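You operate a simulated robot arm through the tools that you are given. There is no shell and no other tool. Be economical: measure what you need, move in short steps, check, and stop when the job is done.

You are at the controls of a simulated two-armed robot. One attempt, no reset.

JOB
Pick up the blue sticker applicator labelled "Fresh" from the cloth beside the screw clamps with one hand, pass it to the other hand and put it on the pine side table. Shut the chill box lid. Fetch the tied oat cookie bag and stand it on the twice folded gauze. Put the clear bag on the top of the long table away on the packing table. Fetch the yellow sticker roll and set it on the packing table. Put the silver toffee on top of the polishing pad. Do these in any order. Set down upright: tied oat cookie bag, clear bag.

Only the result counts: the job must be done as asked and must still hold three seconds after the hand-in. Knocking over, shifting, dropping, spilling or breaking anything else fails it. A push-on lid holds only when it is set on centred and level and pressed home; a screw cap is set on level and turned clockwise until tight. Flat cloth is picked up by pressing the open fingertips on it (5 to 10 N) and closing them slowly along it; thin cloth reads only 2 to 8 mm in the jaws.

ROBOT AND FRAMES
Two 7-joint arms with two-finger parallel grippers on one trunk, on a base that drives. Base frame: it is fixed to the floor where the robot stands at the start and does not move with it; the origin is under the middle of the robot, x ahead of it, y to its left, z up; the surface under the hand at the start is at about z = 720. Lengths are in mm, angles in degrees, forces in N, time in s.
The left shoulder is at the start at [50, 161, 1073], the right one opposite. With the tool pointing down near the work surface each hand reaches from about 160 to 680 mm from the robot's upright axis, wherever it stands, measured 20 degrees to its own side. Places, roughly: blue sticker applicator [500, 0, 750]; chill box lid [800, 500, 800]; clear bag (8x5x11 cm) [1000, 2600, 800]; packing table [1000, -1500, 800]; pine side table [3300, 500, 700]; polishing pad (6x6x4 cm) [3100, 2100, 800]; silver toffee (3x3x3 cm) [3100, 1300, 800]; tied oat cookie bag (8x4x13 cm) [1100, 1800, 900]; twice folded gauze (16x25 cm) [1120, 1080, 780]; yellow sticker roll [1000, 3000, 750]. Payload 3.43 kg a hand.
The tool frame of a hand sits at the grasp point between the pads (the TCP): z along the fingers, y along the line on which they close. The tips reach 30 mm beyond it. The gripper opens to 94 mm. The fingers are 28 mm wide and 10 mm thick; the gripper's body (50 by 96 mm) begins 55 mm behind the TCP.
Orientation is told as [roll, pitch, yaw] about the base's x, y, z axes, in that order, counted from this pose: with the fingers straight down and closing along the base's y, the tool's x points along the base's -x, its y along +y and its z along -z.

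CONTROLS
- The arms move only by the tool send_rows. It takes "left_increments", "right_increments" or both (then of equal length, played together; a hand with none holds still); each is a list of rows, each a list of 7 numbers: the turn, a rotation vector about the tool's x, y, z in degrees, then the shift along the tool's x, y, z in mm, then the finger opening in mm, from 0 to 94. In form: [[ax, ay, az, tx, ty, tz, jaw], ...]. A call has 1 to 10 rows; each row shifts and turns the commanded pose from where the row before left it, along the tool's axes as they then stand. Each row takes 0.2 s and may step no farther than 50 mm and 8.6 degrees from the row before; otherwise, or with a gripper value out of range, the whole call is refused. Where a pose cannot be reached the arm comes as near as it can. A force on the tool above 40 N (or 10 N above the force at the start of the call, whichever is more), or a blocked arm, ends the call early, and 0.2 s more pass. Each finger travels about 45 mm/s and halts on what it meets, pressing with about 37 N; the grip force reading is that of the motor and also rises with nothing between the fingers. The clock runs only during rows and for 0.2 s after the last one: add rows that do not move to give the fingers time. It gives the time, the measured TCP pose, the force on the tool (base axes), the opening and the grip force at its end, in the units of the frame above (readings bear some noise), with the torque about the TCP (base axes, N m) and any sound that the robot's microphone picked up.
- Cameras (640 x 400 px; columns grow to the right, rows downward): "scene" is now at [127.4, 25.4, 1201]; the picture's right is [0.30, -0.95, 0.00], its down [-0.51, -0.16, -0.84] and it looks along [0.80, 0.25, -0.54] (base axes); focal length 280 px, centre (320, 200). "left" rides on the left gripper at [76, -14, -103] in its tool frame; the picture's right is [0.18, 0.98, 0.00], its down [-0.75, 0.14, -0.64] and it looks along [-0.63, 0.12, 0.77] (tool axes); focal length 243 px, centre (320, 200). "right" rides on the right gripper at [76, 14, -102] in its tool frame; the picture's right is [-0.18, 0.98, 0.00], its down [-0.75, -0.14, -0.64] and it looks along [-0.63, -0.12, 0.77] (tool axes); focal length 243 px, centre (320, 200). There is no depth. A picture from a camera that has moved, and an enlarged one, comes with that camera's place and axes in the base frame and with its lens.
- snapshot(camera): a new picture of that camera. It takes no simulated time.
- lift_body(by): slides the trunk up (or, below 0, down) by that many mm; the arms and the scene camera ride with it, the base frame stays. It gives what a move gives, with no picture.
- steer(legs): drives the robot by 1 to 6 legs, each [ahead, left, turn to the left] in mm, mm and degrees, along the robot's own axes; the way and the turn of a leg run together, so that a leg with both is an arc; at most 1500 mm and 180 degrees a leg. The arms and the cameras ride along, it lands a little off, and it stops where it bumps. It gives what a move gives.
- pan_tilt(pan, tilt): turns the head with the scene camera to pan (to the left, within 80 degrees either way) and tilt (down, from -29 to 69), counted from straight ahead of the robot. It gives what a move gives.
- enlarge(camera, box): a new picture of the part [left, top, right, bottom] of that camera's present view, enlarged. It takes no simulated time.
- sign_off(): hands the job in; it is judged then, once.

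Go step by step. Nothing tells you exact positions but the pictures and the camera data: compare them with the known pose of the tool, close in by small moves and look again before you grip or let go. The budget is 186 turns and 154 pictures, counting those below and the enlarged ones. Unless the task says otherwise, let go and move clear before handing in.

The tools are called as name(argument=value, ...) on one line, values as JSON. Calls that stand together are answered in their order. send_rows: Moves the arms, as the interface text tells. Its arguments: {"type":"object","properties":{"left_increments":{"type":"array","items":{"type":"array","items":{"type":"number"}}},"right_increments":{"type":"array","items":{"type":"array","items":{"type":"number"}}}},"required":[]} The other tools are called the same way: lift_body (by) slides the trunk up or down; steer (legs) drives the base; pan_tilt (pan, tilt) turns the head that bears the scene camera; snapshot (camera) takes a picture; enlarge (camera, box) takes an enlarged picture of a part of a camera's view; sign_off () hands the job in.

At the start:

```text
clock: 0.0
left_eef_pos: [313.1, 265.4, 1018.5]
left_tcp_rot: [0.0, 0.0, 0.0]
left_ft_force: [0.0, 0.3, 1.1]
left_torque: [-0.02, 0.0, -0.02]
left_width: 94.0
left_grip_force: 0.1
right_eef_pos: [476.3, -4.6, 982.2]
right_tcp_rot: [0.0, 0.0, 0.0]
right_ft_force: [0.7, 0.5, 0.1]
right_torque: [0.01, -0.01, 0.0]
right_width: 93.9
right_grip_force: 0.0
trunk travel left (down, up): [-100.0, 167.0]
robot x, y, heading: [-2.3, 2.3, -0.1]
head pan, tilt: [17.4, 32.6]
```

scene: 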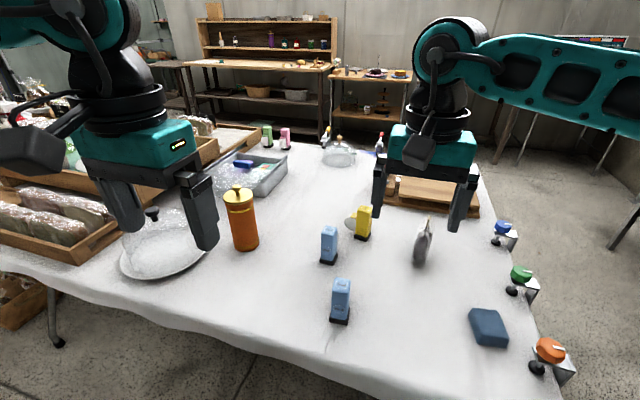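
right: 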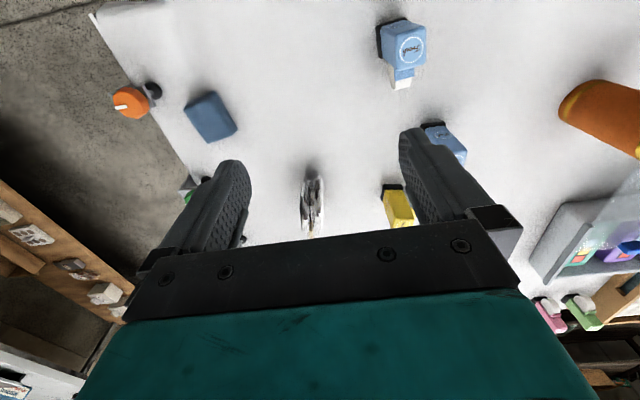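
left: 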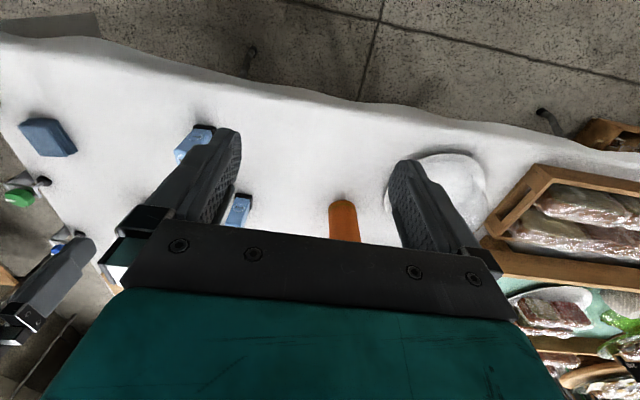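

I see two blue applicators on the cloth; the nearer one seems to read "Fresh". I'll look closer before picking.

enlarge(camera="right", box=[360, 0, 500, 180])

enlarge(camera="scene", box=[220, 120, 540, 360])

```text
2.22 times, centred on (430, 90) of right
camera zoom: at [399.2, 10.2, 1084.1], right [0.18, 0.98, 0.0], down [0.75, -0.14, 0.64], along [0.63, -0.12, -0.77], focal length 539 px, centre (76, 444)
```

zoom: 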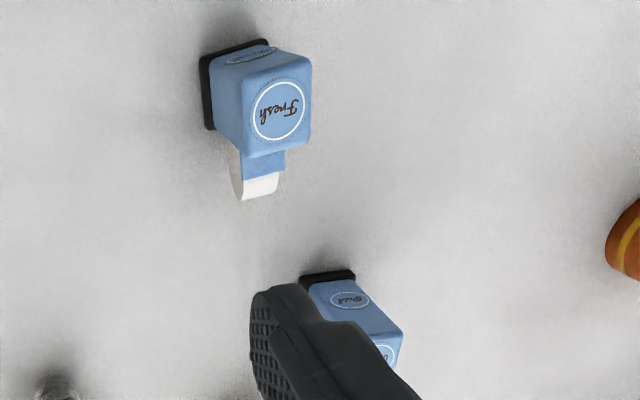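

```text
1.67 times, centred on (380, 240) of scene
camera zoom: at [127.4, 25.4, 1201.0], right [0.3, -0.95, 0.0], down [-0.51, -0.16, -0.84], along [0.8, 0.25, -0.54], focal length 466 px, centre (220, 133)
```

zoom: 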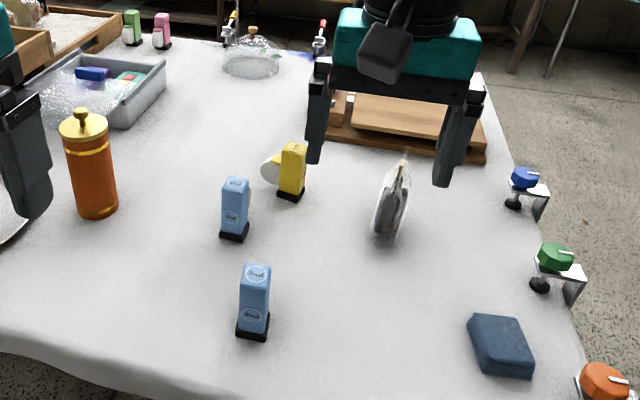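

The near applicator (at about [450, 88], standing on z≈720) is "Fresh", about 32 mm wide in y. I'll bring the right hand above it.

send_rows(right_increments=[[0, 0, 0, 9, 31, 30, 94], [0, 0, 0, 9, 31, 30, 94], [0, 0, 0, 9, 31, 30, 94], [0, 0, 0, 0, 0, 0, 94]])

snapshot(camera="right")

snapshot(camera="scene")

```text
clock: 1.0
left_eef_pos: [312.8, 263.5, 1018.6]
left_tcp_rot: [0.1, 0.0, 0.0]
left_ft_force: [0.4, 0.0, 0.2]
left_torque: [-0.03, -0.01, -0.01]
left_width: 93.9
left_grip_force: 0.0
right_eef_pos: [450.0, 90.5, 891.4]
right_tcp_rot: [0.1, 0.0, 0.1]
right_ft_force: [0.5, 1.1, -0.3]
right_torque: [0.01, -0.01, -0.01]
right_width: 94.2
right_grip_force: 0.1
trunk travel left (down, up): [-100.0, 167.0]
robot x, y, heading: [1.9, -4.5, -0.4]
head pan, tilt: [17.4, 32.6]
```

```text
148 pictures are left
camera right: at [373.2, 103.9, 993.3], right [0.18, 0.98, 0.0], down [0.75, -0.14, 0.64], along [0.63, -0.12, -0.77], focal length 243 px, centre (320, 200)
```

right: 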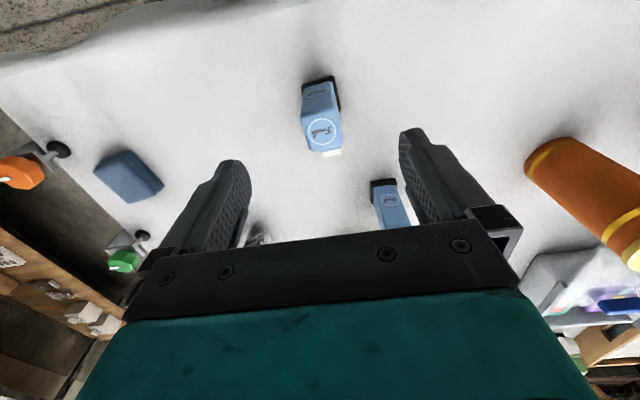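

```text
147 pictures are left
camera scene: at [127.4, 25.3, 1201.0], right [0.3, -0.95, 0.0], down [-0.51, -0.16, -0.84], along [0.8, 0.25, -0.54], focal length 280 px, centre (320, 200)
```

scene: 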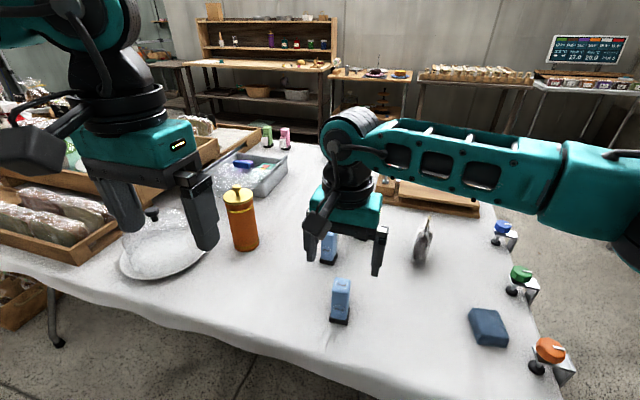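

Fresh applicator's top is at [449, 89, 818]. Right hand is aligned; lower 88 mm and close.

send_rows(right_increments=[[0, 0, 0, 1, -1.5, 30, 94], [0, 0, 0, 0, 0, 30, 94], [0, 0, 0, 0, 0, 27, 94], [0, 0, 0, 0, 0, 0, 94], [0, 0, 0, 0, 0, 0, 60], [0, 0, 0, 0, 0, 0, 30], [0, 0, 0, 0, 0, 0, 15], [0, 0, 0, 0, 0, 0, 15], [0, 0, 0, 0, 0, 0, 15]])

snapshot(camera="right")

```text
clock: 3.0
left_eef_pos: [312.7, 265.6, 1018.0]
left_tcp_rot: [0.0, 0.0, 0.0]
left_ft_force: [0.2, -1.0, -0.6]
left_torque: [0.02, 0.01, -0.02]
left_width: 94.0
left_grip_force: 0.1
right_eef_pos: [446.3, 87.4, 806.2]
right_tcp_rot: [0.1, -0.1, 0.0]
right_ft_force: [0.4, 0.7, 0.0]
right_torque: [0.02, 0.0, 0.03]
right_width: 33.8
right_grip_force: 37.2
trunk travel left (down, up): [-100.0, 167.0]
robot x, y, heading: [2.5, 1.9, -0.1]
head pan, tilt: [17.4, 32.6]
```

```text
146 pictures are left
camera right: at [369.9, 101.8, 907.5], right [0.18, 0.98, 0.0], down [0.75, -0.14, 0.64], along [0.63, -0.12, -0.77], focal length 243 px, centre (320, 200)
```

right: 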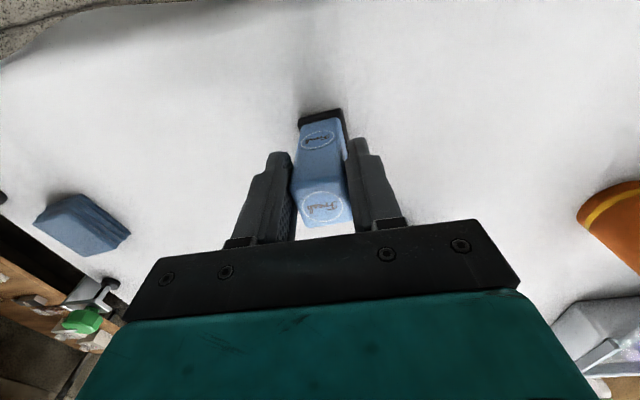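

Gripped at 34 mm. Now I lift it and begin turning the left hand to a horizontal pose (fingers toward -y, camera up) for the handover.

send_rows(right_increments=[[0, 0, 0, 0, 0, -20, 15], [0, 0, 0, 0, 0, -40, 15], [0, 0, 0, 0, 0, -40, 15], [0, 0, 0, 0, 0, -40, 15], [0, 0, 0, 0, 0, -40, 15], [0, 0, 0, 0, 0, -15, 15], [0, 0, 0, 0, 0, 0, 15]], left_increments=[[4.949, 4.949, -4.949, 0, 0, 0, 94], [4.949, 4.949, -4.949, 0, 0, 0, 94], [4.949, 4.949, -4.949, 0, 0, 0, 94], [4.949, 4.949, -4.949, 0, 0, 0, 94], [4.949, 4.949, -4.949, 0, 0, 0, 94], [4.949, 4.949, -4.949, 0, 0, 0, 94], [4.949, 4.949, -4.949, 0, 0, 0, 94]])

snapshot(camera="scene")

```text
clock: 4.6
left_eef_pos: [312.0, 265.9, 1018.0]
left_tcp_rot: [-26.7, 42.0, 26.7]
left_ft_force: [0.2, -0.9, 0.6]
left_torque: [0.02, -0.01, 0.01]
left_width: 94.2
left_grip_force: 0.1
right_eef_pos: [446.6, 84.8, 999.9]
right_tcp_rot: [0.0, 0.0, 0.0]
right_ft_force: [-0.4, 0.2, -1.2]
right_torque: [0.04, 0.01, -0.04]
right_width: 34.0
right_grip_force: 36.6
trunk travel left (down, up): [-100.0, 167.0]
robot x, y, heading: [-1.7, -3.5, 0.3]
head pan, tilt: [17.4, 32.6]
```

```text
145 pictures are left
camera scene: at [127.5, 25.5, 1201.0], right [0.3, -0.95, 0.0], down [-0.51, -0.16, -0.84], along [0.8, 0.25, -0.54], focal length 280 px, centre (320, 200)
```

scene: 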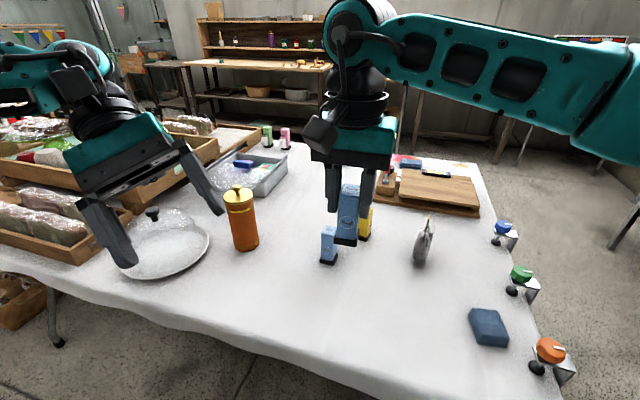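

Works well. Continue the left turn, and yaw the right hand by -90°.

send_rows(right_increments=[[0, 0, 8.5, 0, 0, 0, 15], [0, 0, 8.5, 0, 0, 0, 15], [0, 0, 8.5, 0, 0, 0, 15], [0, 0, 8.5, 0, 0, 0, 15], [0, 0, 8.5, 0, 0, 0, 15], [0, 0, 8.5, 0, 0, 0, 15], [0, 0, 8.5, 0, 0, 0, 15], [0, 0, 8.5, 0, 0, 0, 15], [0, 0, 8.5, 0, 0, 0, 15], [0, 0, 8.5, 0, 0, 0, 15]], left_increments=[[4.949, 4.949, -4.949, 0, 0, 0, 94], [4.949, 4.949, -4.949, 0, 0, 0, 94], [4.949, 4.949, -4.949, 0, 0, 0, 94], [4.949, 4.949, -4.949, 0, 0, 0, 94], [4.949, 4.949, -4.949, 0, 0, 0, 94], [4.949, 4.949, -4.949, 0, 0, 0, 94], [4.949, 4.949, -4.949, 0, 0, 0, 94], [0, 0, 0, 0, 0, 0, 94], [0, 0, 0, 0, 0, 0, 94], [0, 0, 0, 0, 0, 0, 94]])

snapshot(camera="scene")

snapshot(camera="left")

```text
clock: 6.8
left_eef_pos: [312.2, 265.7, 1018.1]
left_tcp_rot: [129.9, 89.8, -140.1]
left_ft_force: [-0.1, 0.5, 0.0]
left_torque: [0.01, 0.0, 0.02]
left_width: 94.0
left_grip_force: 0.0
right_eef_pos: [448.2, 85.3, 999.9]
right_tcp_rot: [-0.1, 0.1, -85.3]
right_ft_force: [0.3, -0.3, -2.7]
right_torque: [0.05, 0.03, -0.01]
right_width: 33.6
right_grip_force: 36.8
trunk travel left (down, up): [-100.0, 167.0]
robot x, y, heading: [0.8, 5.1, -0.0]
head pan, tilt: [17.4, 32.6]
```

```text
144 pictures are left
camera scene: at [127.5, 25.4, 1200.9], right [0.3, -0.95, 0.0], down [-0.51, -0.16, -0.84], along [0.8, 0.25, -0.54], focal length 280 px, centre (320, 200)
```

scene: 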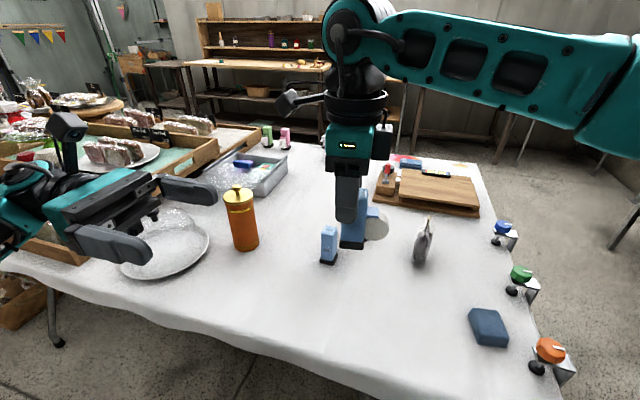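

```text
143 pictures are left
camera left: at [326.8, 368.8, 1094.6], right [-0.98, 0.0, 0.19], down [-0.14, 0.64, -0.75], along [-0.12, -0.77, -0.63], focal length 243 px, centre (320, 200)
```

left: 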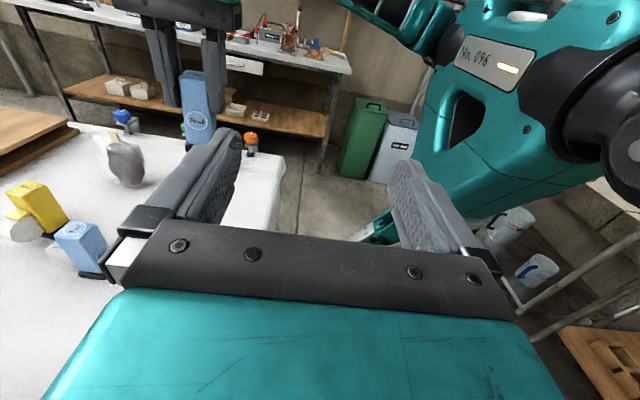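

The left pose is reached as intended. I align the left hand with the applicator's lower body ([448, 85, 944]), stopping short in y to check.

send_rows(right_increments=[[0, 0, 4.8, 0, 0, 0, 15], [0, 0, 0, 0, 0, 0, 15], [0, 0, 0, 0, 0, 0, 15], [0, 0, 0, 0, 0, 0, 15], [0, 0, 0, 0, 0, 0, 15]], left_increments=[[0, 0, 0, -18, -34, 0, 94], [0, 0, 0, -18, -34, 0, 94], [0, 0, 0, -19, -34, 10, 94], [0, 0, 0, -19, -34, 40, 94], [0, 0, 0, 0, 0, 40, 94]])

snapshot(camera="left")

snapshot(camera="scene")

```text
refused: row 4 steps farther than a row can; nothing moved
```

```text
142 pictures are left
camera left: at [326.8, 368.8, 1094.6], right [-0.98, 0.0, 0.19], down [-0.14, 0.64, -0.75], along [-0.12, -0.77, -0.63], focal length 243 px, centre (320, 200)
```

left: 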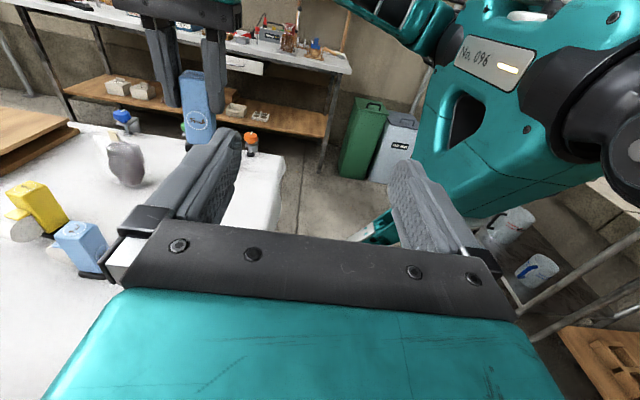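

```text
141 pictures are left
camera scene: at [127.5, 25.4, 1200.9], right [0.3, -0.95, 0.0], down [-0.51, -0.16, -0.84], along [0.8, 0.25, -0.54], focal length 280 px, centre (320, 200)
```

scene: 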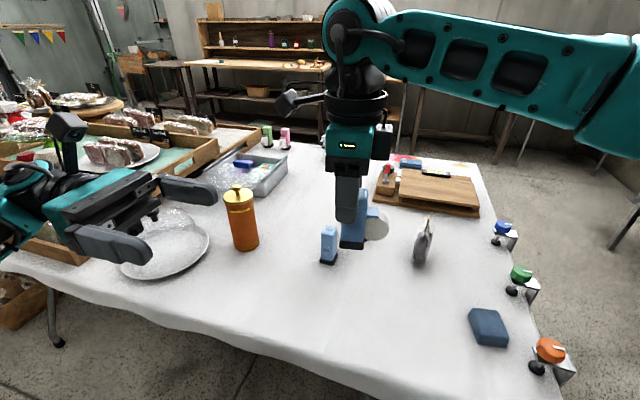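

One row was too long; resending with shorter steps.

send_rows(right_increments=[[0, 0, 4.8, 0, 0, 0, 15], [0, 0, 0, 0, 0, 0, 15], [0, 0, 0, 0, 0, 0, 15], [0, 0, 0, 0, 0, 0, 15], [0, 0, 0, 0, 0, 0, 15], [0, 0, 0, 0, 0, 0, 15]], left_increments=[[0, 0, 0, -18, -34, 0, 94], [0, 0, 0, -18, -34, 0, 94], [0, 0, 0, -19, -34, 10, 94], [0, 0, 0, -19, -34, 10, 94], [0, 0, 0, 0, 0, 40, 94], [0, 0, 0, 0, 0, 30, 94]])

snapshot(camera="left")

snapshot(camera="scene")

```text
clock: 8.2
left_eef_pos: [451.0, 175.6, 942.1]
left_tcp_rot: [156.8, 89.9, -113.0]
left_ft_force: [0.0, 0.1, -0.4]
left_torque: [0.03, 0.02, 0.01]
left_width: 93.9
left_grip_force: 0.1
right_eef_pos: [447.5, 86.2, 999.9]
right_tcp_rot: [-0.1, 0.0, -89.7]
right_ft_force: [-1.2, 0.9, -2.4]
right_torque: [0.06, 0.0, 0.04]
right_width: 33.7
right_grip_force: 37.2
trunk travel left (down, up): [-100.0, 167.0]
robot x, y, heading: [1.1, -1.6, -0.1]
head pan, tilt: [17.4, 32.6]
```

```text
140 pictures are left
camera left: at [463.6, 278.5, 1019.9], right [-0.98, 0.0, 0.18], down [-0.14, 0.64, -0.75], along [-0.12, -0.77, -0.63], focal length 243 px, centre (320, 200)
```

left: 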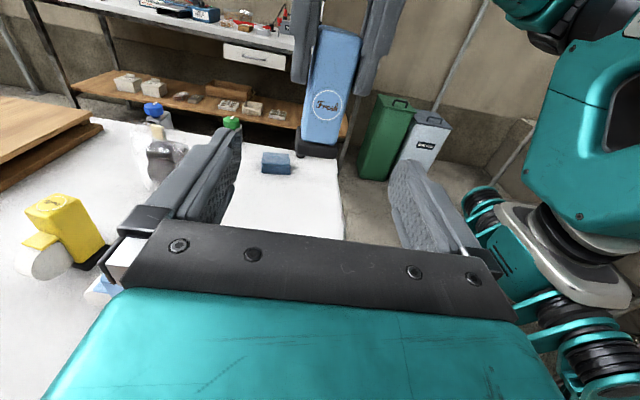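

```text
139 pictures are left
camera scene: at [127.5, 25.3, 1201.0], right [0.3, -0.95, 0.0], down [-0.51, -0.16, -0.84], along [0.8, 0.25, -0.54], focal length 280 px, centre (320, 200)
```

scene: 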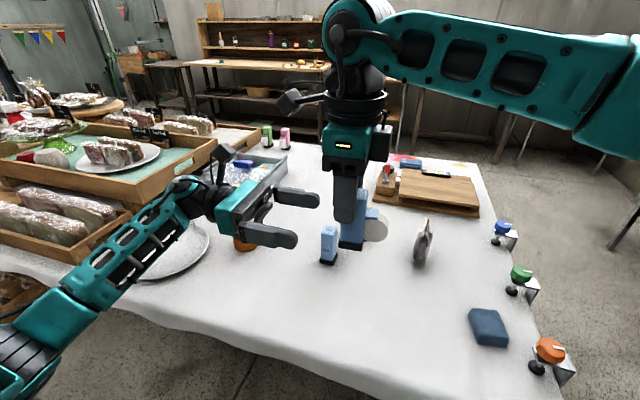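

Lined up. Advance 84 mm in -y and close the left fingers on the lower body.

send_rows(left_increments=[[0, 0, 0, 0, 3, 30, 94], [0, 0, 0, 0, 0, 30, 94], [0, 0, 0, 0, 0, 24, 94], [0, 0, 0, 0, 0, 0, 60], [0, 0, 0, 0, 0, 0, 30], [0, 0, 0, 0, 0, 0, 20], [0, 0, 0, 0, 0, 0, 20], [0, 0, 0, 0, 0, 0, 20], [0, 0, 0, 0, 0, 0, 20]])

snapshot(camera="left")

snapshot(camera="scene")

```text
clock: 10.2
left_eef_pos: [446.4, 92.6, 944.4]
left_tcp_rot: [112.3, 89.8, -157.5]
left_ft_force: [10.7, -1.4, -1.6]
left_torque: [0.06, 0.22, 0.16]
left_width: 34.0
left_grip_force: 36.9
right_eef_pos: [447.0, 87.2, 1000.1]
right_tcp_rot: [-0.1, 0.1, -89.7]
right_ft_force: [-10.0, 1.0, 1.1]
right_torque: [0.05, 0.34, -0.08]
right_width: 33.6
right_grip_force: 36.8
trunk travel left (down, up): [-100.0, 167.0]
robot x, y, heading: [-0.3, 0.5, 0.1]
head pan, tilt: [17.4, 32.6]
```

```text
138 pictures are left
camera left: at [459.7, 196.5, 1020.0], right [-0.98, 0.0, 0.19], down [-0.14, 0.64, -0.75], along [-0.12, -0.77, -0.63], focal length 243 px, centre (320, 200)
```

left: 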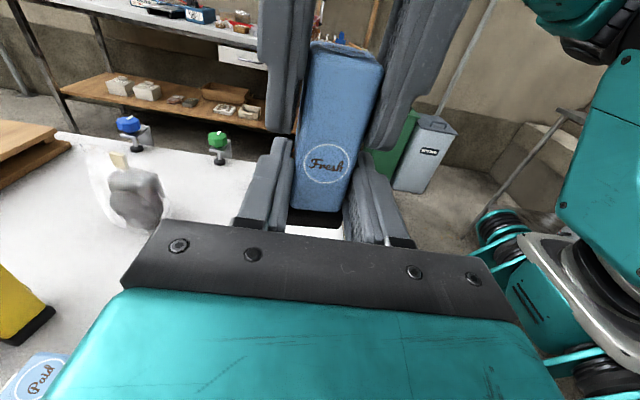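

```text
137 pictures are left
camera scene: at [127.5, 25.4, 1200.9], right [0.3, -0.95, 0.0], down [-0.51, -0.16, -0.84], along [0.8, 0.25, -0.54], focal length 280 px, centre (320, 200)
```

scene: 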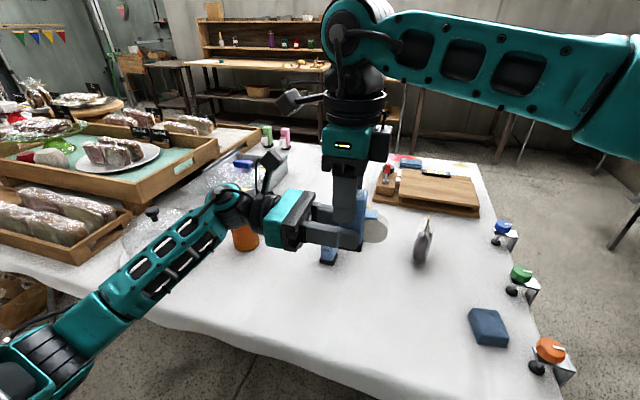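

Both hands hold it. Open the right hand, then lift it clear and retract.

send_rows(right_increments=[[0, 0, 0, 0, 0, 0, 45], [0, 0, 0, 0, 0, 0, 60], [0, 0, 0, 0, 0, 0, 70], [0, 0, 0, 0, 0, -25, 70], [0, 0, 0, 0, 0, -40, 70], [0, 0, 0, 0, 0, -40, 70], [0, 0, 0, 0, -30, 0, 70]])

snapshot(camera="left")

```text
clock: 11.8
left_eef_pos: [445.2, 92.3, 943.6]
left_tcp_rot: [140.5, 89.8, -129.5]
left_ft_force: [0.6, 0.2, -0.8]
left_torque: [0.01, 0.01, -0.01]
left_width: 34.1
left_grip_force: 37.5
right_eef_pos: [417.8, 85.3, 1104.3]
right_tcp_rot: [-0.1, 0.0, -89.9]
right_ft_force: [0.4, 0.3, 0.4]
right_torque: [0.02, -0.01, 0.01]
right_width: 70.0
right_grip_force: 0.0
trunk travel left (down, up): [-100.0, 167.0]
robot x, y, heading: [1.0, -1.5, -0.1]
head pan, tilt: [17.4, 32.6]
```

```text
136 pictures are left
camera left: at [459.2, 196.0, 1020.3], right [-0.98, 0.0, 0.18], down [-0.14, 0.64, -0.75], along [-0.12, -0.77, -0.63], focal length 243 px, centre (320, 200)
```

left: 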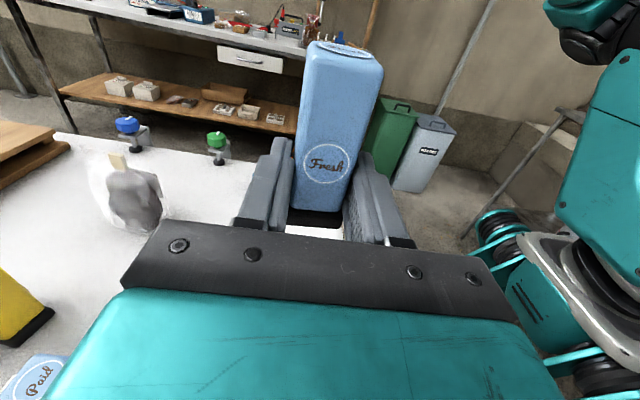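

Handover succeeded. Now I tuck both arms: right hand away to the right and turned back, left hand drawn in.

send_rows(right_increments=[[0, 0, 0, -45, 0, 0, 70], [0, 0, 0, -45, 0, 0, 70], [0, 0, -8.5, -45, 0, 0, 70], [0, 0, -8.5, -45, 0, 0, 70], [0, 0, -8.5, 0, 0, 0, 70], [0, 0, -8.5, 0, 0, 0, 70], [0, 0, -8.5, 0, 0, 0, 70], [0, 0, -8.5, 0, 0, 0, 70], [0, 0, -8.5, 0, 0, 0, 70], [0, 0, -8.5, 0, 0, 0, 70]], left_increments=[[0, 0, 0, 10, 10, 0, 20], [0, 0, 0, 10, 15, 0, 20], [0, 0, 0, 10, 15, -10, 20], [0, 0, 0, 10, 15, -10, 20], [0, 0, 0, 0, 15, -10, 20], [0, 0, 0, 0, 15, -10, 20], [0, 0, 0, 0, 10, -10, 20], [0, 0, 0, 0, 10, -10, 20], [0, 0, 0, 0, 0, 0, 20], [0, 0, 0, 0, 0, 0, 20]])

pan_tilt(pan=0, tilt=25)

snapshot(camera="scene")

pan_tilt(pan=75, tilt=25)

snapshot(camera="scene")

pan_tilt(pan=-75, tilt=25)

snapshot(camera="scene")

```text
clock: 14.0
left_eef_pos: [338.6, 151.5, 985.0]
left_tcp_rot: [135.6, 89.9, -134.4]
left_ft_force: [0.8, 0.1, -1.0]
left_torque: [0.02, -0.01, 0.0]
left_width: 33.9
left_grip_force: 37.1
right_eef_pos: [424.1, -92.6, 1103.3]
right_tcp_rot: [0.0, 0.0, -21.6]
right_ft_force: [0.0, -0.2, -0.9]
right_torque: [-0.01, 0.03, -0.01]
right_width: 70.1
right_grip_force: 0.0
trunk travel left (down, up): [-100.0, 167.0]
robot x, y, heading: [3.9, -0.4, -0.2]
head pan, tilt: [17.4, 32.6]
```

```text
clock: 14.8
left_eef_pos: [339.8, 151.4, 983.9]
left_tcp_rot: [140.4, 89.9, -129.5]
left_ft_force: [0.3, -0.6, -1.2]
left_torque: [0.04, 0.01, 0.01]
left_width: 34.2
left_grip_force: 37.1
right_eef_pos: [425.0, -92.8, 1104.4]
right_tcp_rot: [0.0, 0.0, -21.9]
right_ft_force: [0.2, -0.4, 0.2]
right_torque: [-0.02, -0.01, 0.0]
right_width: 70.0
right_grip_force: 0.0
trunk travel left (down, up): [-100.0, 167.0]
robot x, y, heading: [-0.4, -1.6, 0.0]
head pan, tilt: [0.0, 25.0]
```

```text
135 pictures are left
camera scene: at [134.4, -1.2, 1213.0], right [0.0, -1.0, 0.0], down [-0.42, 0.0, -0.91], along [0.91, 0.0, -0.42], focal length 280 px, centre (320, 200)
```

scene: 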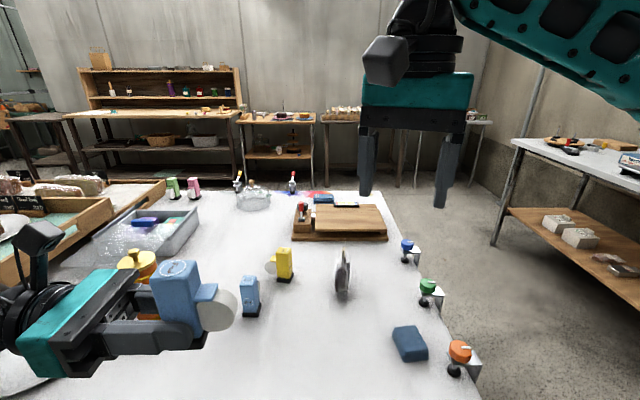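

```text
clock: 16.3
left_eef_pos: [339.1, 151.0, 983.6]
left_tcp_rot: [137.7, 89.9, -132.2]
left_ft_force: [-0.5, 0.1, -1.7]
left_torque: [0.02, 0.0, -0.03]
left_width: 33.8
left_grip_force: 36.8
right_eef_pos: [425.0, -92.0, 1104.2]
right_tcp_rot: [0.1, -0.1, -21.9]
right_ft_force: [0.9, -0.1, -0.2]
right_torque: [0.0, 0.0, 0.0]
right_width: 69.8
right_grip_force: 0.0
trunk travel left (down, up): [-100.0, 167.0]
robot x, y, heading: [6.6, -2.0, -0.1]
head pan, tilt: [75.0, 25.0]
```

```text
134 pictures are left
camera scene: at [66.2, 87.7, 1213.0], right [0.97, -0.26, 0.0], down [-0.11, -0.41, -0.91], along [0.24, 0.88, -0.42], focal length 280 px, centre (320, 200)
```

scene: 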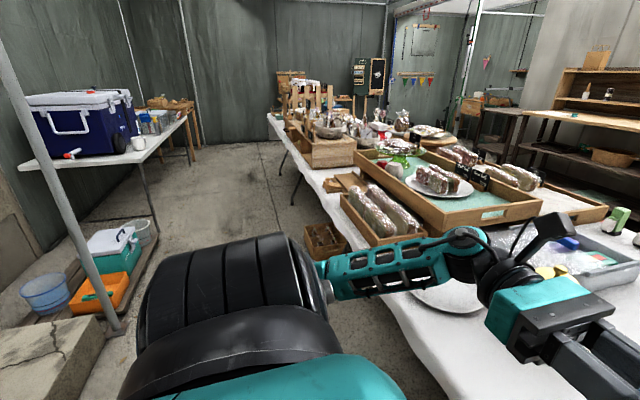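

```text
clock: 18.6
left_eef_pos: [338.4, 151.0, 984.0]
left_tcp_rot: [138.8, 89.8, -131.1]
left_ft_force: [0.2, 0.3, -0.7]
left_torque: [0.01, 0.0, -0.03]
left_width: 33.9
left_grip_force: 36.6
right_eef_pos: [425.5, -92.8, 1104.4]
right_tcp_rot: [0.0, 0.0, -21.9]
right_ft_force: [-0.6, -0.6, -0.4]
right_torque: [-0.01, -0.01, 0.02]
right_width: 70.1
right_grip_force: 0.1
trunk travel left (down, up): [-100.0, 167.0]
robot x, y, heading: [1.7, 4.1, -0.0]
head pan, tilt: [-75.0, 25.0]
```

```text
133 pictures are left
camera scene: at [66.2, -90.2, 1213.0], right [-0.97, -0.26, 0.0], down [-0.11, 0.41, -0.91], along [0.23, -0.88, -0.42], focal length 280 px, centre (320, 200)
```

scene: 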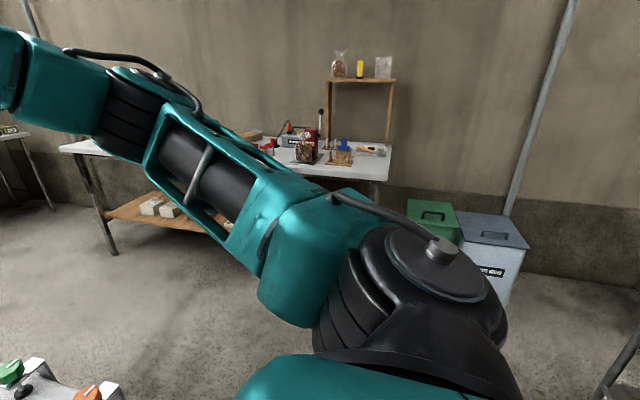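

Layout: long table x≈350–1310, y from −300 to 3200; packing table along the right (x 60–1970, y<−1250); pine table ahead at [3300, 500]. I tuck the right arm then drive round the right end through the 900 mm corridor.

send_rows(right_increments=[[0, 0, -7.3, 0, 0, 0, 70], [0, 0, -7.3, 0, 0, 0, 70], [0, 0, -7.3, 0, 0, 0, 70], [0, 0, 0, 30, -35, 10, 70], [0, 0, 0, 30, -35, 10, 70], [0, 0, 0, 30, -35, 10, 70]])

steer(legs=[[0, -790, 0], [1500, 0, 0]])

pan_tilt(pan=30, tilt=20)

snapshot(camera="scene")

```text
clock: 20.0
left_eef_pos: [339.3, 151.3, 985.2]
left_tcp_rot: [141.3, 89.9, -128.6]
left_ft_force: [0.7, 0.0, -1.4]
left_torque: [0.04, 0.0, -0.03]
left_width: 33.8
left_grip_force: 36.8
right_eef_pos: [334.2, -200.5, 1072.0]
right_tcp_rot: [0.1, 0.0, 0.1]
right_ft_force: [-0.3, 0.2, -0.1]
right_torque: [0.04, -0.03, 0.0]
right_width: 69.8
right_grip_force: 0.0
trunk travel left (down, up): [-100.0, 167.0]
robot x, y, heading: [-0.3, -2.6, 0.2]
head pan, tilt: [-75.0, 25.0]
```

```text
clock: 34.0
left_eef_pos: [1792.9, -664.9, 983.8]
left_tcp_rot: [136.8, 89.9, -135.0]
left_ft_force: [0.0, -0.3, -2.0]
left_torque: [0.05, -0.03, -0.04]
left_width: 33.9
left_grip_force: 36.2
right_eef_pos: [1774.5, -1015.8, 1073.3]
right_tcp_rot: [0.0, 0.0, -1.9]
right_ft_force: [0.3, 0.0, -0.3]
right_torque: [-0.01, 0.0, -0.01]
right_width: 69.7
right_grip_force: 0.1
trunk travel left (down, up): [-100.0, 167.0]
robot x, y, heading: [1448.1, -804.6, -1.9]
head pan, tilt: [-75.0, 25.0]
```

```text
clock: 35.9
left_eef_pos: [1791.6, -665.8, 984.2]
left_tcp_rot: [136.4, 89.9, -135.4]
left_ft_force: [0.7, 0.5, -2.0]
left_torque: [0.03, -0.02, -0.01]
left_width: 34.2
left_grip_force: 37.0
right_eef_pos: [1776.6, -1015.3, 1073.1]
right_tcp_rot: [0.0, 0.1, -1.8]
right_ft_force: [0.4, -0.3, 0.2]
right_torque: [0.0, -0.02, -0.04]
right_width: 69.9
right_grip_force: 0.0
trunk travel left (down, up): [-100.0, 167.0]
robot x, y, heading: [1447.7, -804.2, -1.8]
head pan, tilt: [30.0, 20.0]
```

```text
132 pictures are left
camera scene: at [1571.8, -763.2, 1221.1], right [0.47, -0.88, 0.0], down [-0.3, -0.16, -0.94], along [0.83, 0.44, -0.34], focal length 280 px, centre (320, 200)
```

scene: 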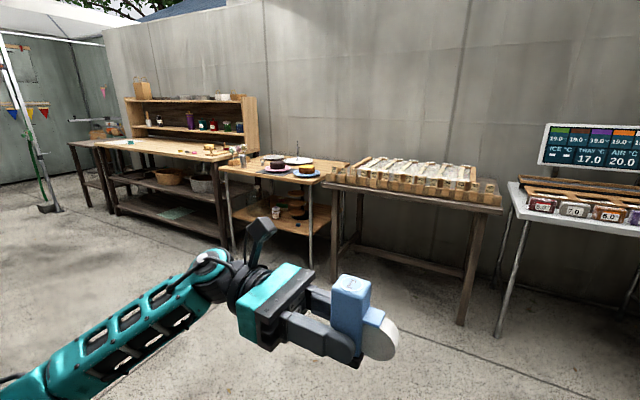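

Pine side table (with cakes and plates) spans y≈130–900, front edge x≈3080. Drive to about [2600, 350].

steer(legs=[[1100, 0, 1.8], [0, 1150, 0]])

pan_tilt(pan=10, tilt=25)

snapshot(camera="scene")

```text
clock: 51.4
left_eef_pos: [2893.4, 465.8, 984.1]
left_tcp_rot: [137.5, 89.8, -132.3]
left_ft_force: [0.7, 0.0, -1.9]
left_torque: [0.04, 0.0, 0.0]
left_width: 33.6
left_grip_force: 37.0
right_eef_pos: [2889.7, 114.3, 1073.1]
right_tcp_rot: [0.0, 0.0, 0.4]
right_ft_force: [0.7, -0.7, -0.8]
right_torque: [0.02, 0.0, 0.0]
right_width: 70.2
right_grip_force: 0.0
trunk travel left (down, up): [-100.0, 167.0]
robot x, y, heading: [2555.8, 310.4, 0.1]
head pan, tilt: [30.0, 20.0]
```

```text
clock: 52.2
left_eef_pos: [2893.8, 464.6, 983.4]
left_tcp_rot: [136.7, 89.9, -133.0]
left_ft_force: [-1.2, -0.5, -1.7]
left_torque: [0.03, -0.01, 0.02]
left_width: 34.0
left_grip_force: 37.2
right_eef_pos: [2888.7, 114.2, 1073.5]
right_tcp_rot: [0.0, 0.0, 0.3]
right_ft_force: [-0.9, 0.4, -0.5]
right_torque: [-0.02, -0.02, 0.02]
right_width: 69.9
right_grip_force: 0.0
trunk travel left (down, up): [-100.0, 167.0]
robot x, y, heading: [2552.0, 308.8, 0.0]
head pan, tilt: [10.0, 25.0]
```

```text
131 pictures are left
camera scene: at [2687.1, 328.2, 1213.0], right [0.18, -0.98, 0.0], down [-0.42, -0.07, -0.91], along [0.89, 0.16, -0.42], focal length 280 px, centre (320, 200)
```

scene: 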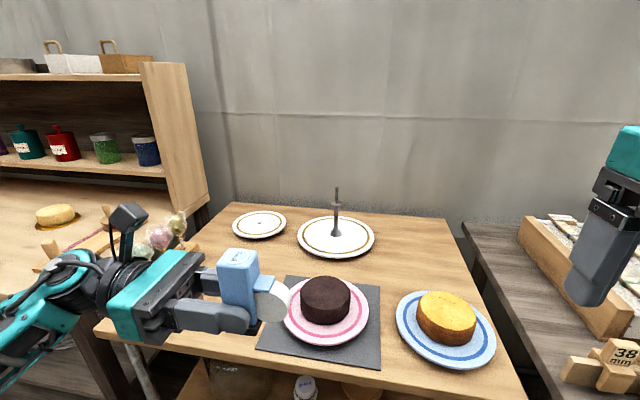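

The strip left of the slate (around [3200, 640]) is free. I'll yaw the left hand 45° so its body comes in over the front edge, and look closer at the left side.

send_rows(left_increments=[[7.5, 0, 0, 0, 0, 0, 20], [7.5, 0, 0, 0, 0, 0, 20], [7.5, 0, 0, 0, 0, 0, 20], [7.5, 0, 0, 0, 0, 0, 20], [7.5, 0, 0, 0, 0, 0, 20], [7.5, 0, 0, 0, 0, 0, 20]])

pan_tilt(pan=25, tilt=35)

snapshot(camera="scene")

```text
clock: 53.6
left_eef_pos: [2921.3, 476.6, 968.6]
left_tcp_rot: [139.1, 89.7, -86.3]
left_ft_force: [0.4, -0.7, -1.4]
left_torque: [0.04, 0.0, 0.02]
left_width: 33.8
left_grip_force: 37.9
left hand out of reach, approached as far as the arm can: row 5, 6
right_eef_pos: [2889.4, 115.3, 1072.5]
right_tcp_rot: [0.0, 0.0, 0.4]
right_ft_force: [0.0, 0.2, -0.8]
right_torque: [-0.03, 0.01, 0.03]
right_width: 70.1
right_grip_force: 0.0
trunk travel left (down, up): [-100.0, 167.0]
robot x, y, heading: [2551.9, 313.1, 0.2]
head pan, tilt: [10.0, 25.0]
```

```text
clock: 54.4
left_eef_pos: [2921.1, 477.3, 968.9]
left_tcp_rot: [123.4, 89.9, -101.9]
left_ft_force: [0.9, 0.0, -1.4]
left_torque: [0.01, 0.04, 0.02]
left_width: 34.1
left_grip_force: 37.1
right_eef_pos: [2890.1, 115.3, 1072.9]
right_tcp_rot: [-0.1, -0.1, 0.2]
right_ft_force: [-0.3, 0.3, 0.0]
right_torque: [0.03, -0.01, -0.02]
right_width: 69.9
right_grip_force: 0.0
trunk travel left (down, up): [-100.0, 167.0]
robot x, y, heading: [2552.2, 314.0, 0.2]
head pan, tilt: [25.0, 35.0]
```

```text
130 pictures are left
camera scene: at [2676.2, 349.2, 1197.3], right [0.42, -0.91, 0.0], down [-0.52, -0.24, -0.82], along [0.74, 0.35, -0.57], focal length 280 px, centre (320, 200)
```

scene: 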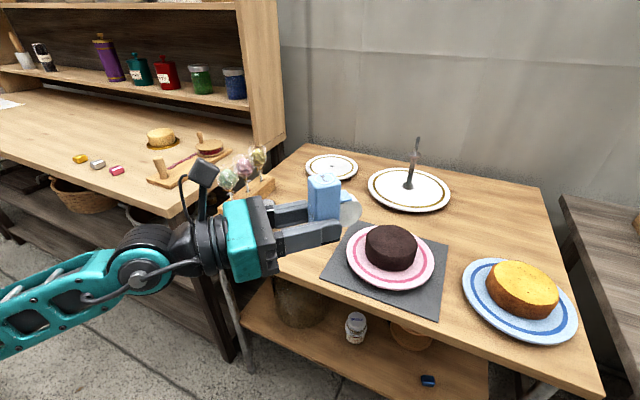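

Bench stands right beside at y≈900, so I'll set the applicator at about [3120, 610]. Extend there at height first.

send_rows(left_increments=[[0, 0, 0, 0, -39, 8, 20], [0, 0, 0, 0, -39, 8, 20], [0, 0, 0, 0, -39, 8, 20], [0, 0, 0, 0, -39, 8, 20], [0, 0, 0, -20, -39, 8, 20], [0, 0, 0, -30, -39, 8, 20], [0, 0, 0, 0, 0, 0, 20]])

snapshot(camera="scene")

snapshot(camera="left")

```text
clock: 56.0
left_eef_pos: [3121.2, 609.3, 916.7]
left_tcp_rot: [102.5, 89.9, -122.4]
left_ft_force: [-0.6, 0.7, -1.9]
left_torque: [0.01, 0.0, -0.01]
left_width: 33.8
left_grip_force: 37.4
right_eef_pos: [2889.9, 115.5, 1073.7]
right_tcp_rot: [-0.1, 0.0, 0.3]
right_ft_force: [-0.1, -0.3, 0.0]
right_torque: [-0.03, 0.04, 0.0]
right_width: 69.9
right_grip_force: 0.1
trunk travel left (down, up): [-100.0, 167.0]
robot x, y, heading: [2554.8, 313.5, 0.3]
head pan, tilt: [25.0, 35.0]
```

```text
129 pictures are left
camera scene: at [2676.2, 349.3, 1197.3], right [0.43, -0.91, 0.0], down [-0.52, -0.24, -0.82], along [0.74, 0.35, -0.57], focal length 280 px, centre (320, 200)
```

scene: 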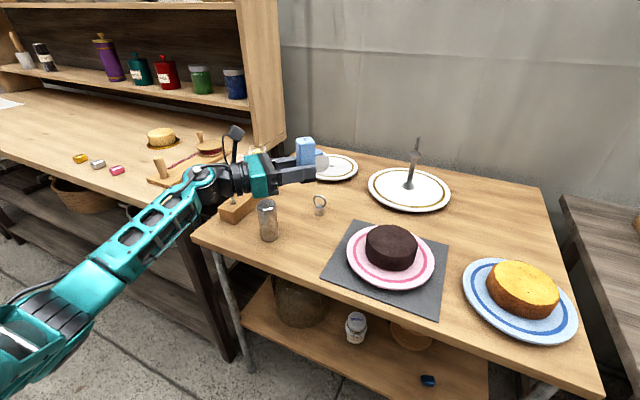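

```text
128 pictures are left
camera left: at [3058.5, 692.3, 993.5], right [-0.69, -0.7, 0.19], down [-0.56, 0.35, -0.75], along [0.46, -0.63, -0.63], focal length 243 px, centre (320, 200)
```

left: 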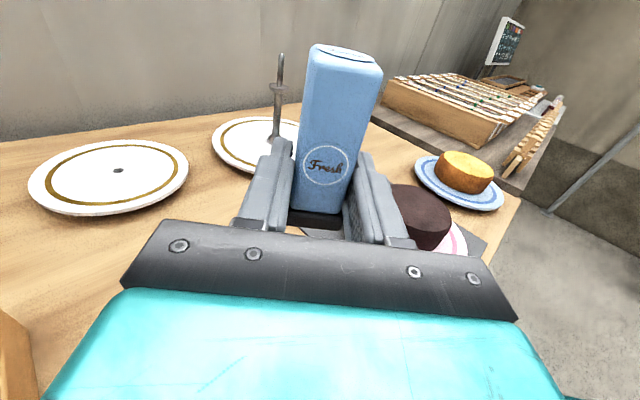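

A shaker (~[3107, 704]) and a ring stand close by, so the hand must come in over the front edge instead. I'll yaw the hand further toward +x at this height.

send_rows(left_increments=[[7.5, 0, 0, 0, 0, 0, 20], [7.5, 0, 0, 0, 0, 0, 20], [7.5, 0, 0, 0, 0, 0, 20], [7.5, 0, 0, 0, 0, 0, 20], [7.5, 0, 0, 0, 0, 0, 20], [0, 0, 0, 0, 0, 0, 20]])

pan_tilt(pan=20, tilt=45)

snapshot(camera="scene")

```text
clock: 57.4
left_eef_pos: [3119.3, 608.6, 918.2]
left_tcp_rot: [6.9, 90.0, 179.8]
left_ft_force: [-0.3, -0.7, -1.1]
left_torque: [-0.02, 0.05, 0.03]
left_width: 34.0
left_grip_force: 37.4
right_eef_pos: [2889.0, 114.8, 1073.1]
right_tcp_rot: [0.0, 0.0, 0.3]
right_ft_force: [-0.4, -1.0, -0.1]
right_torque: [0.01, 0.0, 0.02]
right_width: 70.0
right_grip_force: 0.0
trunk travel left (down, up): [-100.0, 167.0]
robot x, y, heading: [2555.3, 316.9, 0.3]
head pan, tilt: [25.0, 35.0]
```

```text
clock: 58.1
left_eef_pos: [3119.8, 608.8, 919.4]
left_tcp_rot: [48.8, 89.9, -138.6]
left_ft_force: [-0.2, 0.3, -0.8]
left_torque: [0.02, 0.03, 0.0]
left_width: 33.8
left_grip_force: 37.0
right_eef_pos: [2888.5, 115.1, 1074.1]
right_tcp_rot: [0.0, 0.0, 0.2]
right_ft_force: [0.6, -0.4, -0.4]
right_torque: [0.01, 0.01, 0.01]
right_width: 69.8
right_grip_force: 0.0
trunk travel left (down, up): [-100.0, 167.0]
robot x, y, heading: [2553.5, 314.8, 0.3]
head pan, tilt: [20.0, 45.0]
```

```text
127 pictures are left
camera scene: at [2672.9, 339.9, 1182.5], right [0.35, -0.94, 0.0], down [-0.66, -0.24, -0.71], along [0.66, 0.24, -0.71], focal length 280 px, centre (320, 200)
```

scene: 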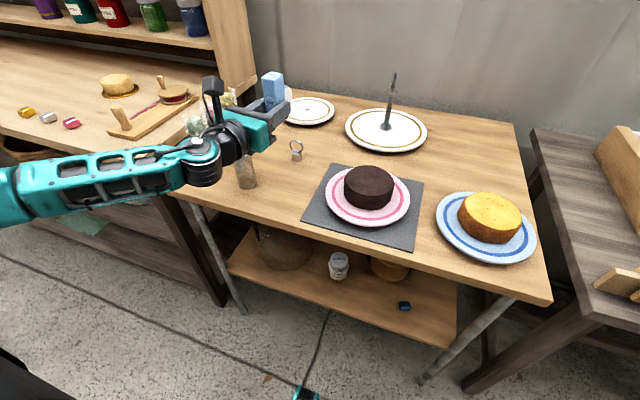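

The hand now points almost +x. Move to [3100, 592] and lower toward z≈760.

send_rows(left_increments=[[0, 0, 0, 0, 10, -9, 20], [0, 0, 0, 0, 8, -9, 20], [0, 0, 0, -40, 0, 0, 20], [0, 0, 0, -40, 0, 0, 20], [0, 0, 0, -40, 0, 0, 20], [0, 0, 0, -36, 0, 0, 20], [0, 0, 0, 0, 0, 0, 20]])

snapshot(camera="scene")

snapshot(camera="left")

```text
clock: 59.5
left_eef_pos: [3101.8, 593.1, 787.3]
left_tcp_rot: [177.7, 89.1, -9.6]
left_ft_force: [-3.8, -1.0, 6.2]
left_torque: [0.18, 0.94, 0.2]
left_width: 34.0
left_grip_force: 37.3
right_eef_pos: [2889.1, 114.4, 1072.8]
right_tcp_rot: [0.2, 0.0, 0.3]
right_ft_force: [0.0, 0.0, 0.6]
right_torque: [0.0, 0.0, 0.03]
right_width: 70.0
right_grip_force: 0.1
trunk travel left (down, up): [-100.0, 167.0]
robot x, y, heading: [2553.5, 311.3, -0.0]
head pan, tilt: [20.0, 45.0]
stopped in row 6 (left hand): the force on the tool passed its limit at 60 N (the readings are from after the stop); the commanded pose is now the measured one
```

```text
126 pictures are left
camera scene: at [2672.4, 339.8, 1182.6], right [0.35, -0.94, 0.0], down [-0.66, -0.24, -0.71], along [0.66, 0.24, -0.71], focal length 280 px, centre (320, 200)
```

scene: 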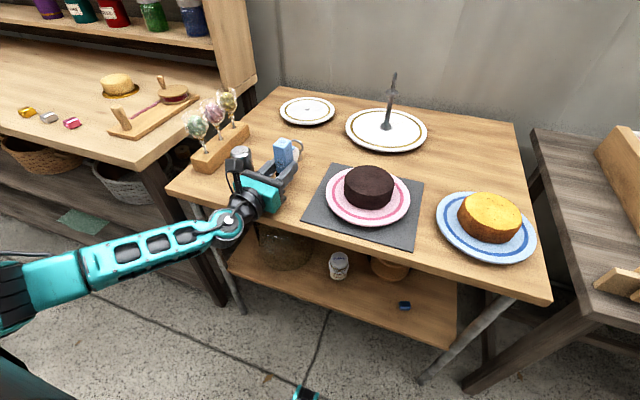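

```text
125 pictures are left
camera left: at [3000.5, 621.2, 862.4], right [-0.13, -0.97, 0.18], down [-0.64, -0.06, -0.76], along [0.76, -0.22, -0.62], focal length 243 px, centre (320, 200)
```

left: 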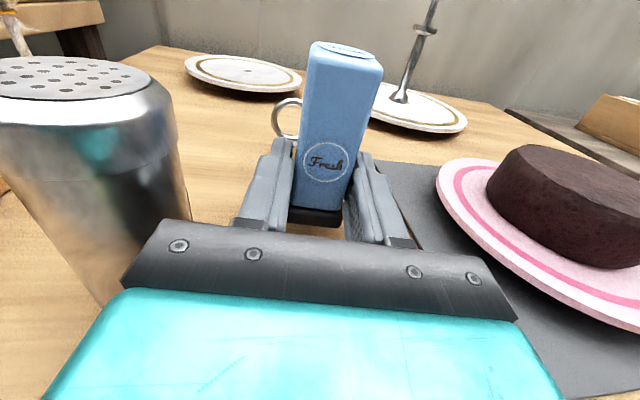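

Contact at TCP z 787, so the pine top is at z≈757 and the applicator stands on it. The shaker is very near the gripper body; check before opening.

enlarge(camera="scene", box=[200, 110, 340, 240])

enlarge(camera="left", box=[0, 40, 320, 340])

```text
3.08 times, centred on (270, 175) of scene
camera zoom: at [2672.4, 339.8, 1182.6], right [0.35, -0.94, 0.0], down [-0.66, -0.24, -0.71], along [0.66, 0.24, -0.71], focal length 861 px, centre (474, 277)
```

zoom: 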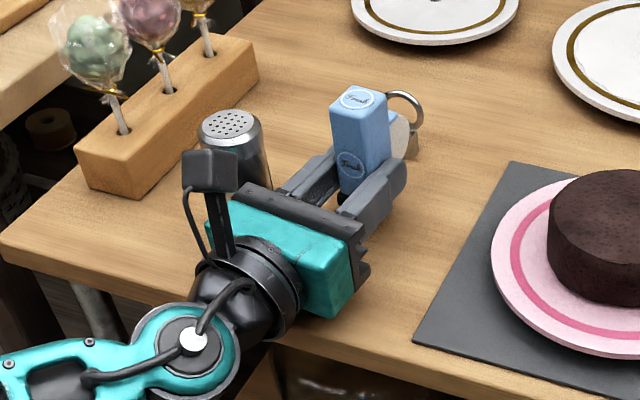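

```text
1.33 times, centred on (160, 190) of left
camera zoom: at [3000.5, 621.2, 862.4], right [-0.13, -0.97, 0.18], down [-0.64, -0.06, -0.76], along [0.76, -0.22, -0.62], focal length 324 px, centre (533, 213)
```

zoom: 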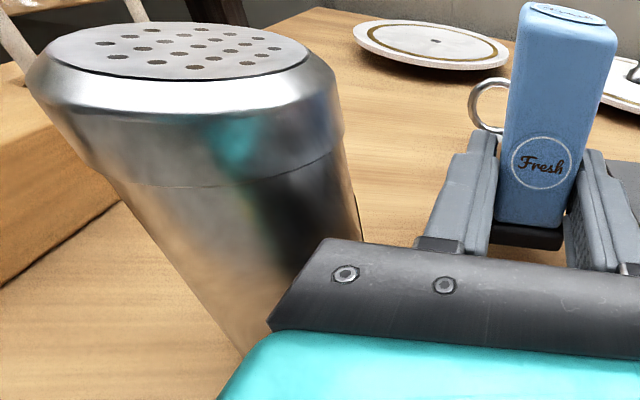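

The shaker is close to the body but seemingly unmoved. I'll open slightly, edge 4 mm away from the shaker, and then raise straight up clear of the applicator.

send_rows(left_increments=[[0, 0, 0, 0, 0, 0, 44], [0, 0, 0, 0, 0, 0, 50], [0, 0, 0, 0, 2, 0, 52], [0, 0, 0, 0, 2, 0, 52], [0, 0, 0, 0, 0, 0, 52]])

enlarge(camera="scene", box=[200, 110, 340, 240])

snapshot(camera="left")

```text
clock: 60.7
left_eef_pos: [3102.4, 590.2, 788.0]
left_tcp_rot: [180.0, 89.0, -7.1]
left_ft_force: [1.2, 5.4, 9.1]
left_torque: [0.37, 0.91, -0.55]
left_width: 52.2
left_grip_force: 0.0
right_eef_pos: [2888.5, 115.8, 1073.0]
right_tcp_rot: [0.0, 0.0, 0.4]
right_ft_force: [-0.7, 0.2, -0.6]
right_torque: [-0.01, 0.0, 0.01]
right_width: 70.1
right_grip_force: 0.0
trunk travel left (down, up): [-100.0, 167.0]
robot x, y, heading: [2553.5, 311.9, 0.2]
head pan, tilt: [20.0, 45.0]
```

```text
3.08 times, centred on (270, 175) of scene
camera zoom: at [2672.1, 340.0, 1182.6], right [0.35, -0.94, 0.0], down [-0.66, -0.24, -0.71], along [0.66, 0.24, -0.71], focal length 861 px, centre (474, 277)
```

zoom: 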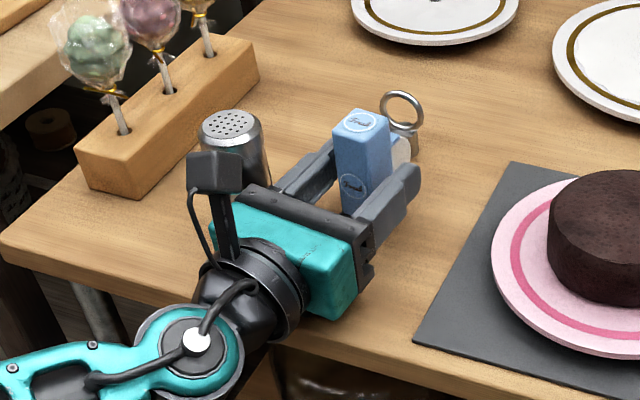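

```text
121 pictures are left
camera left: at [3000.0, 618.2, 862.5], right [-0.12, -0.97, 0.18], down [-0.64, -0.06, -0.76], along [0.76, -0.21, -0.62], focal length 243 px, centre (320, 200)
```

left: 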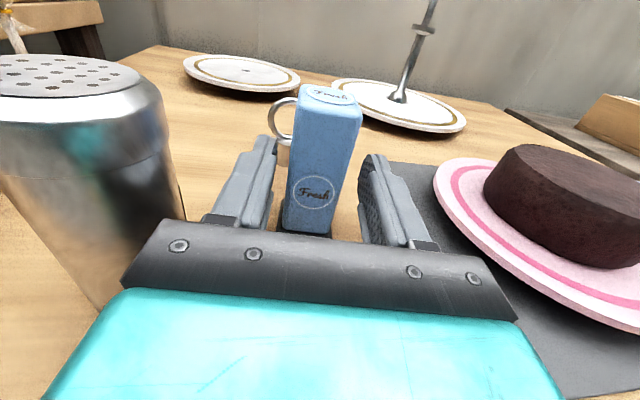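

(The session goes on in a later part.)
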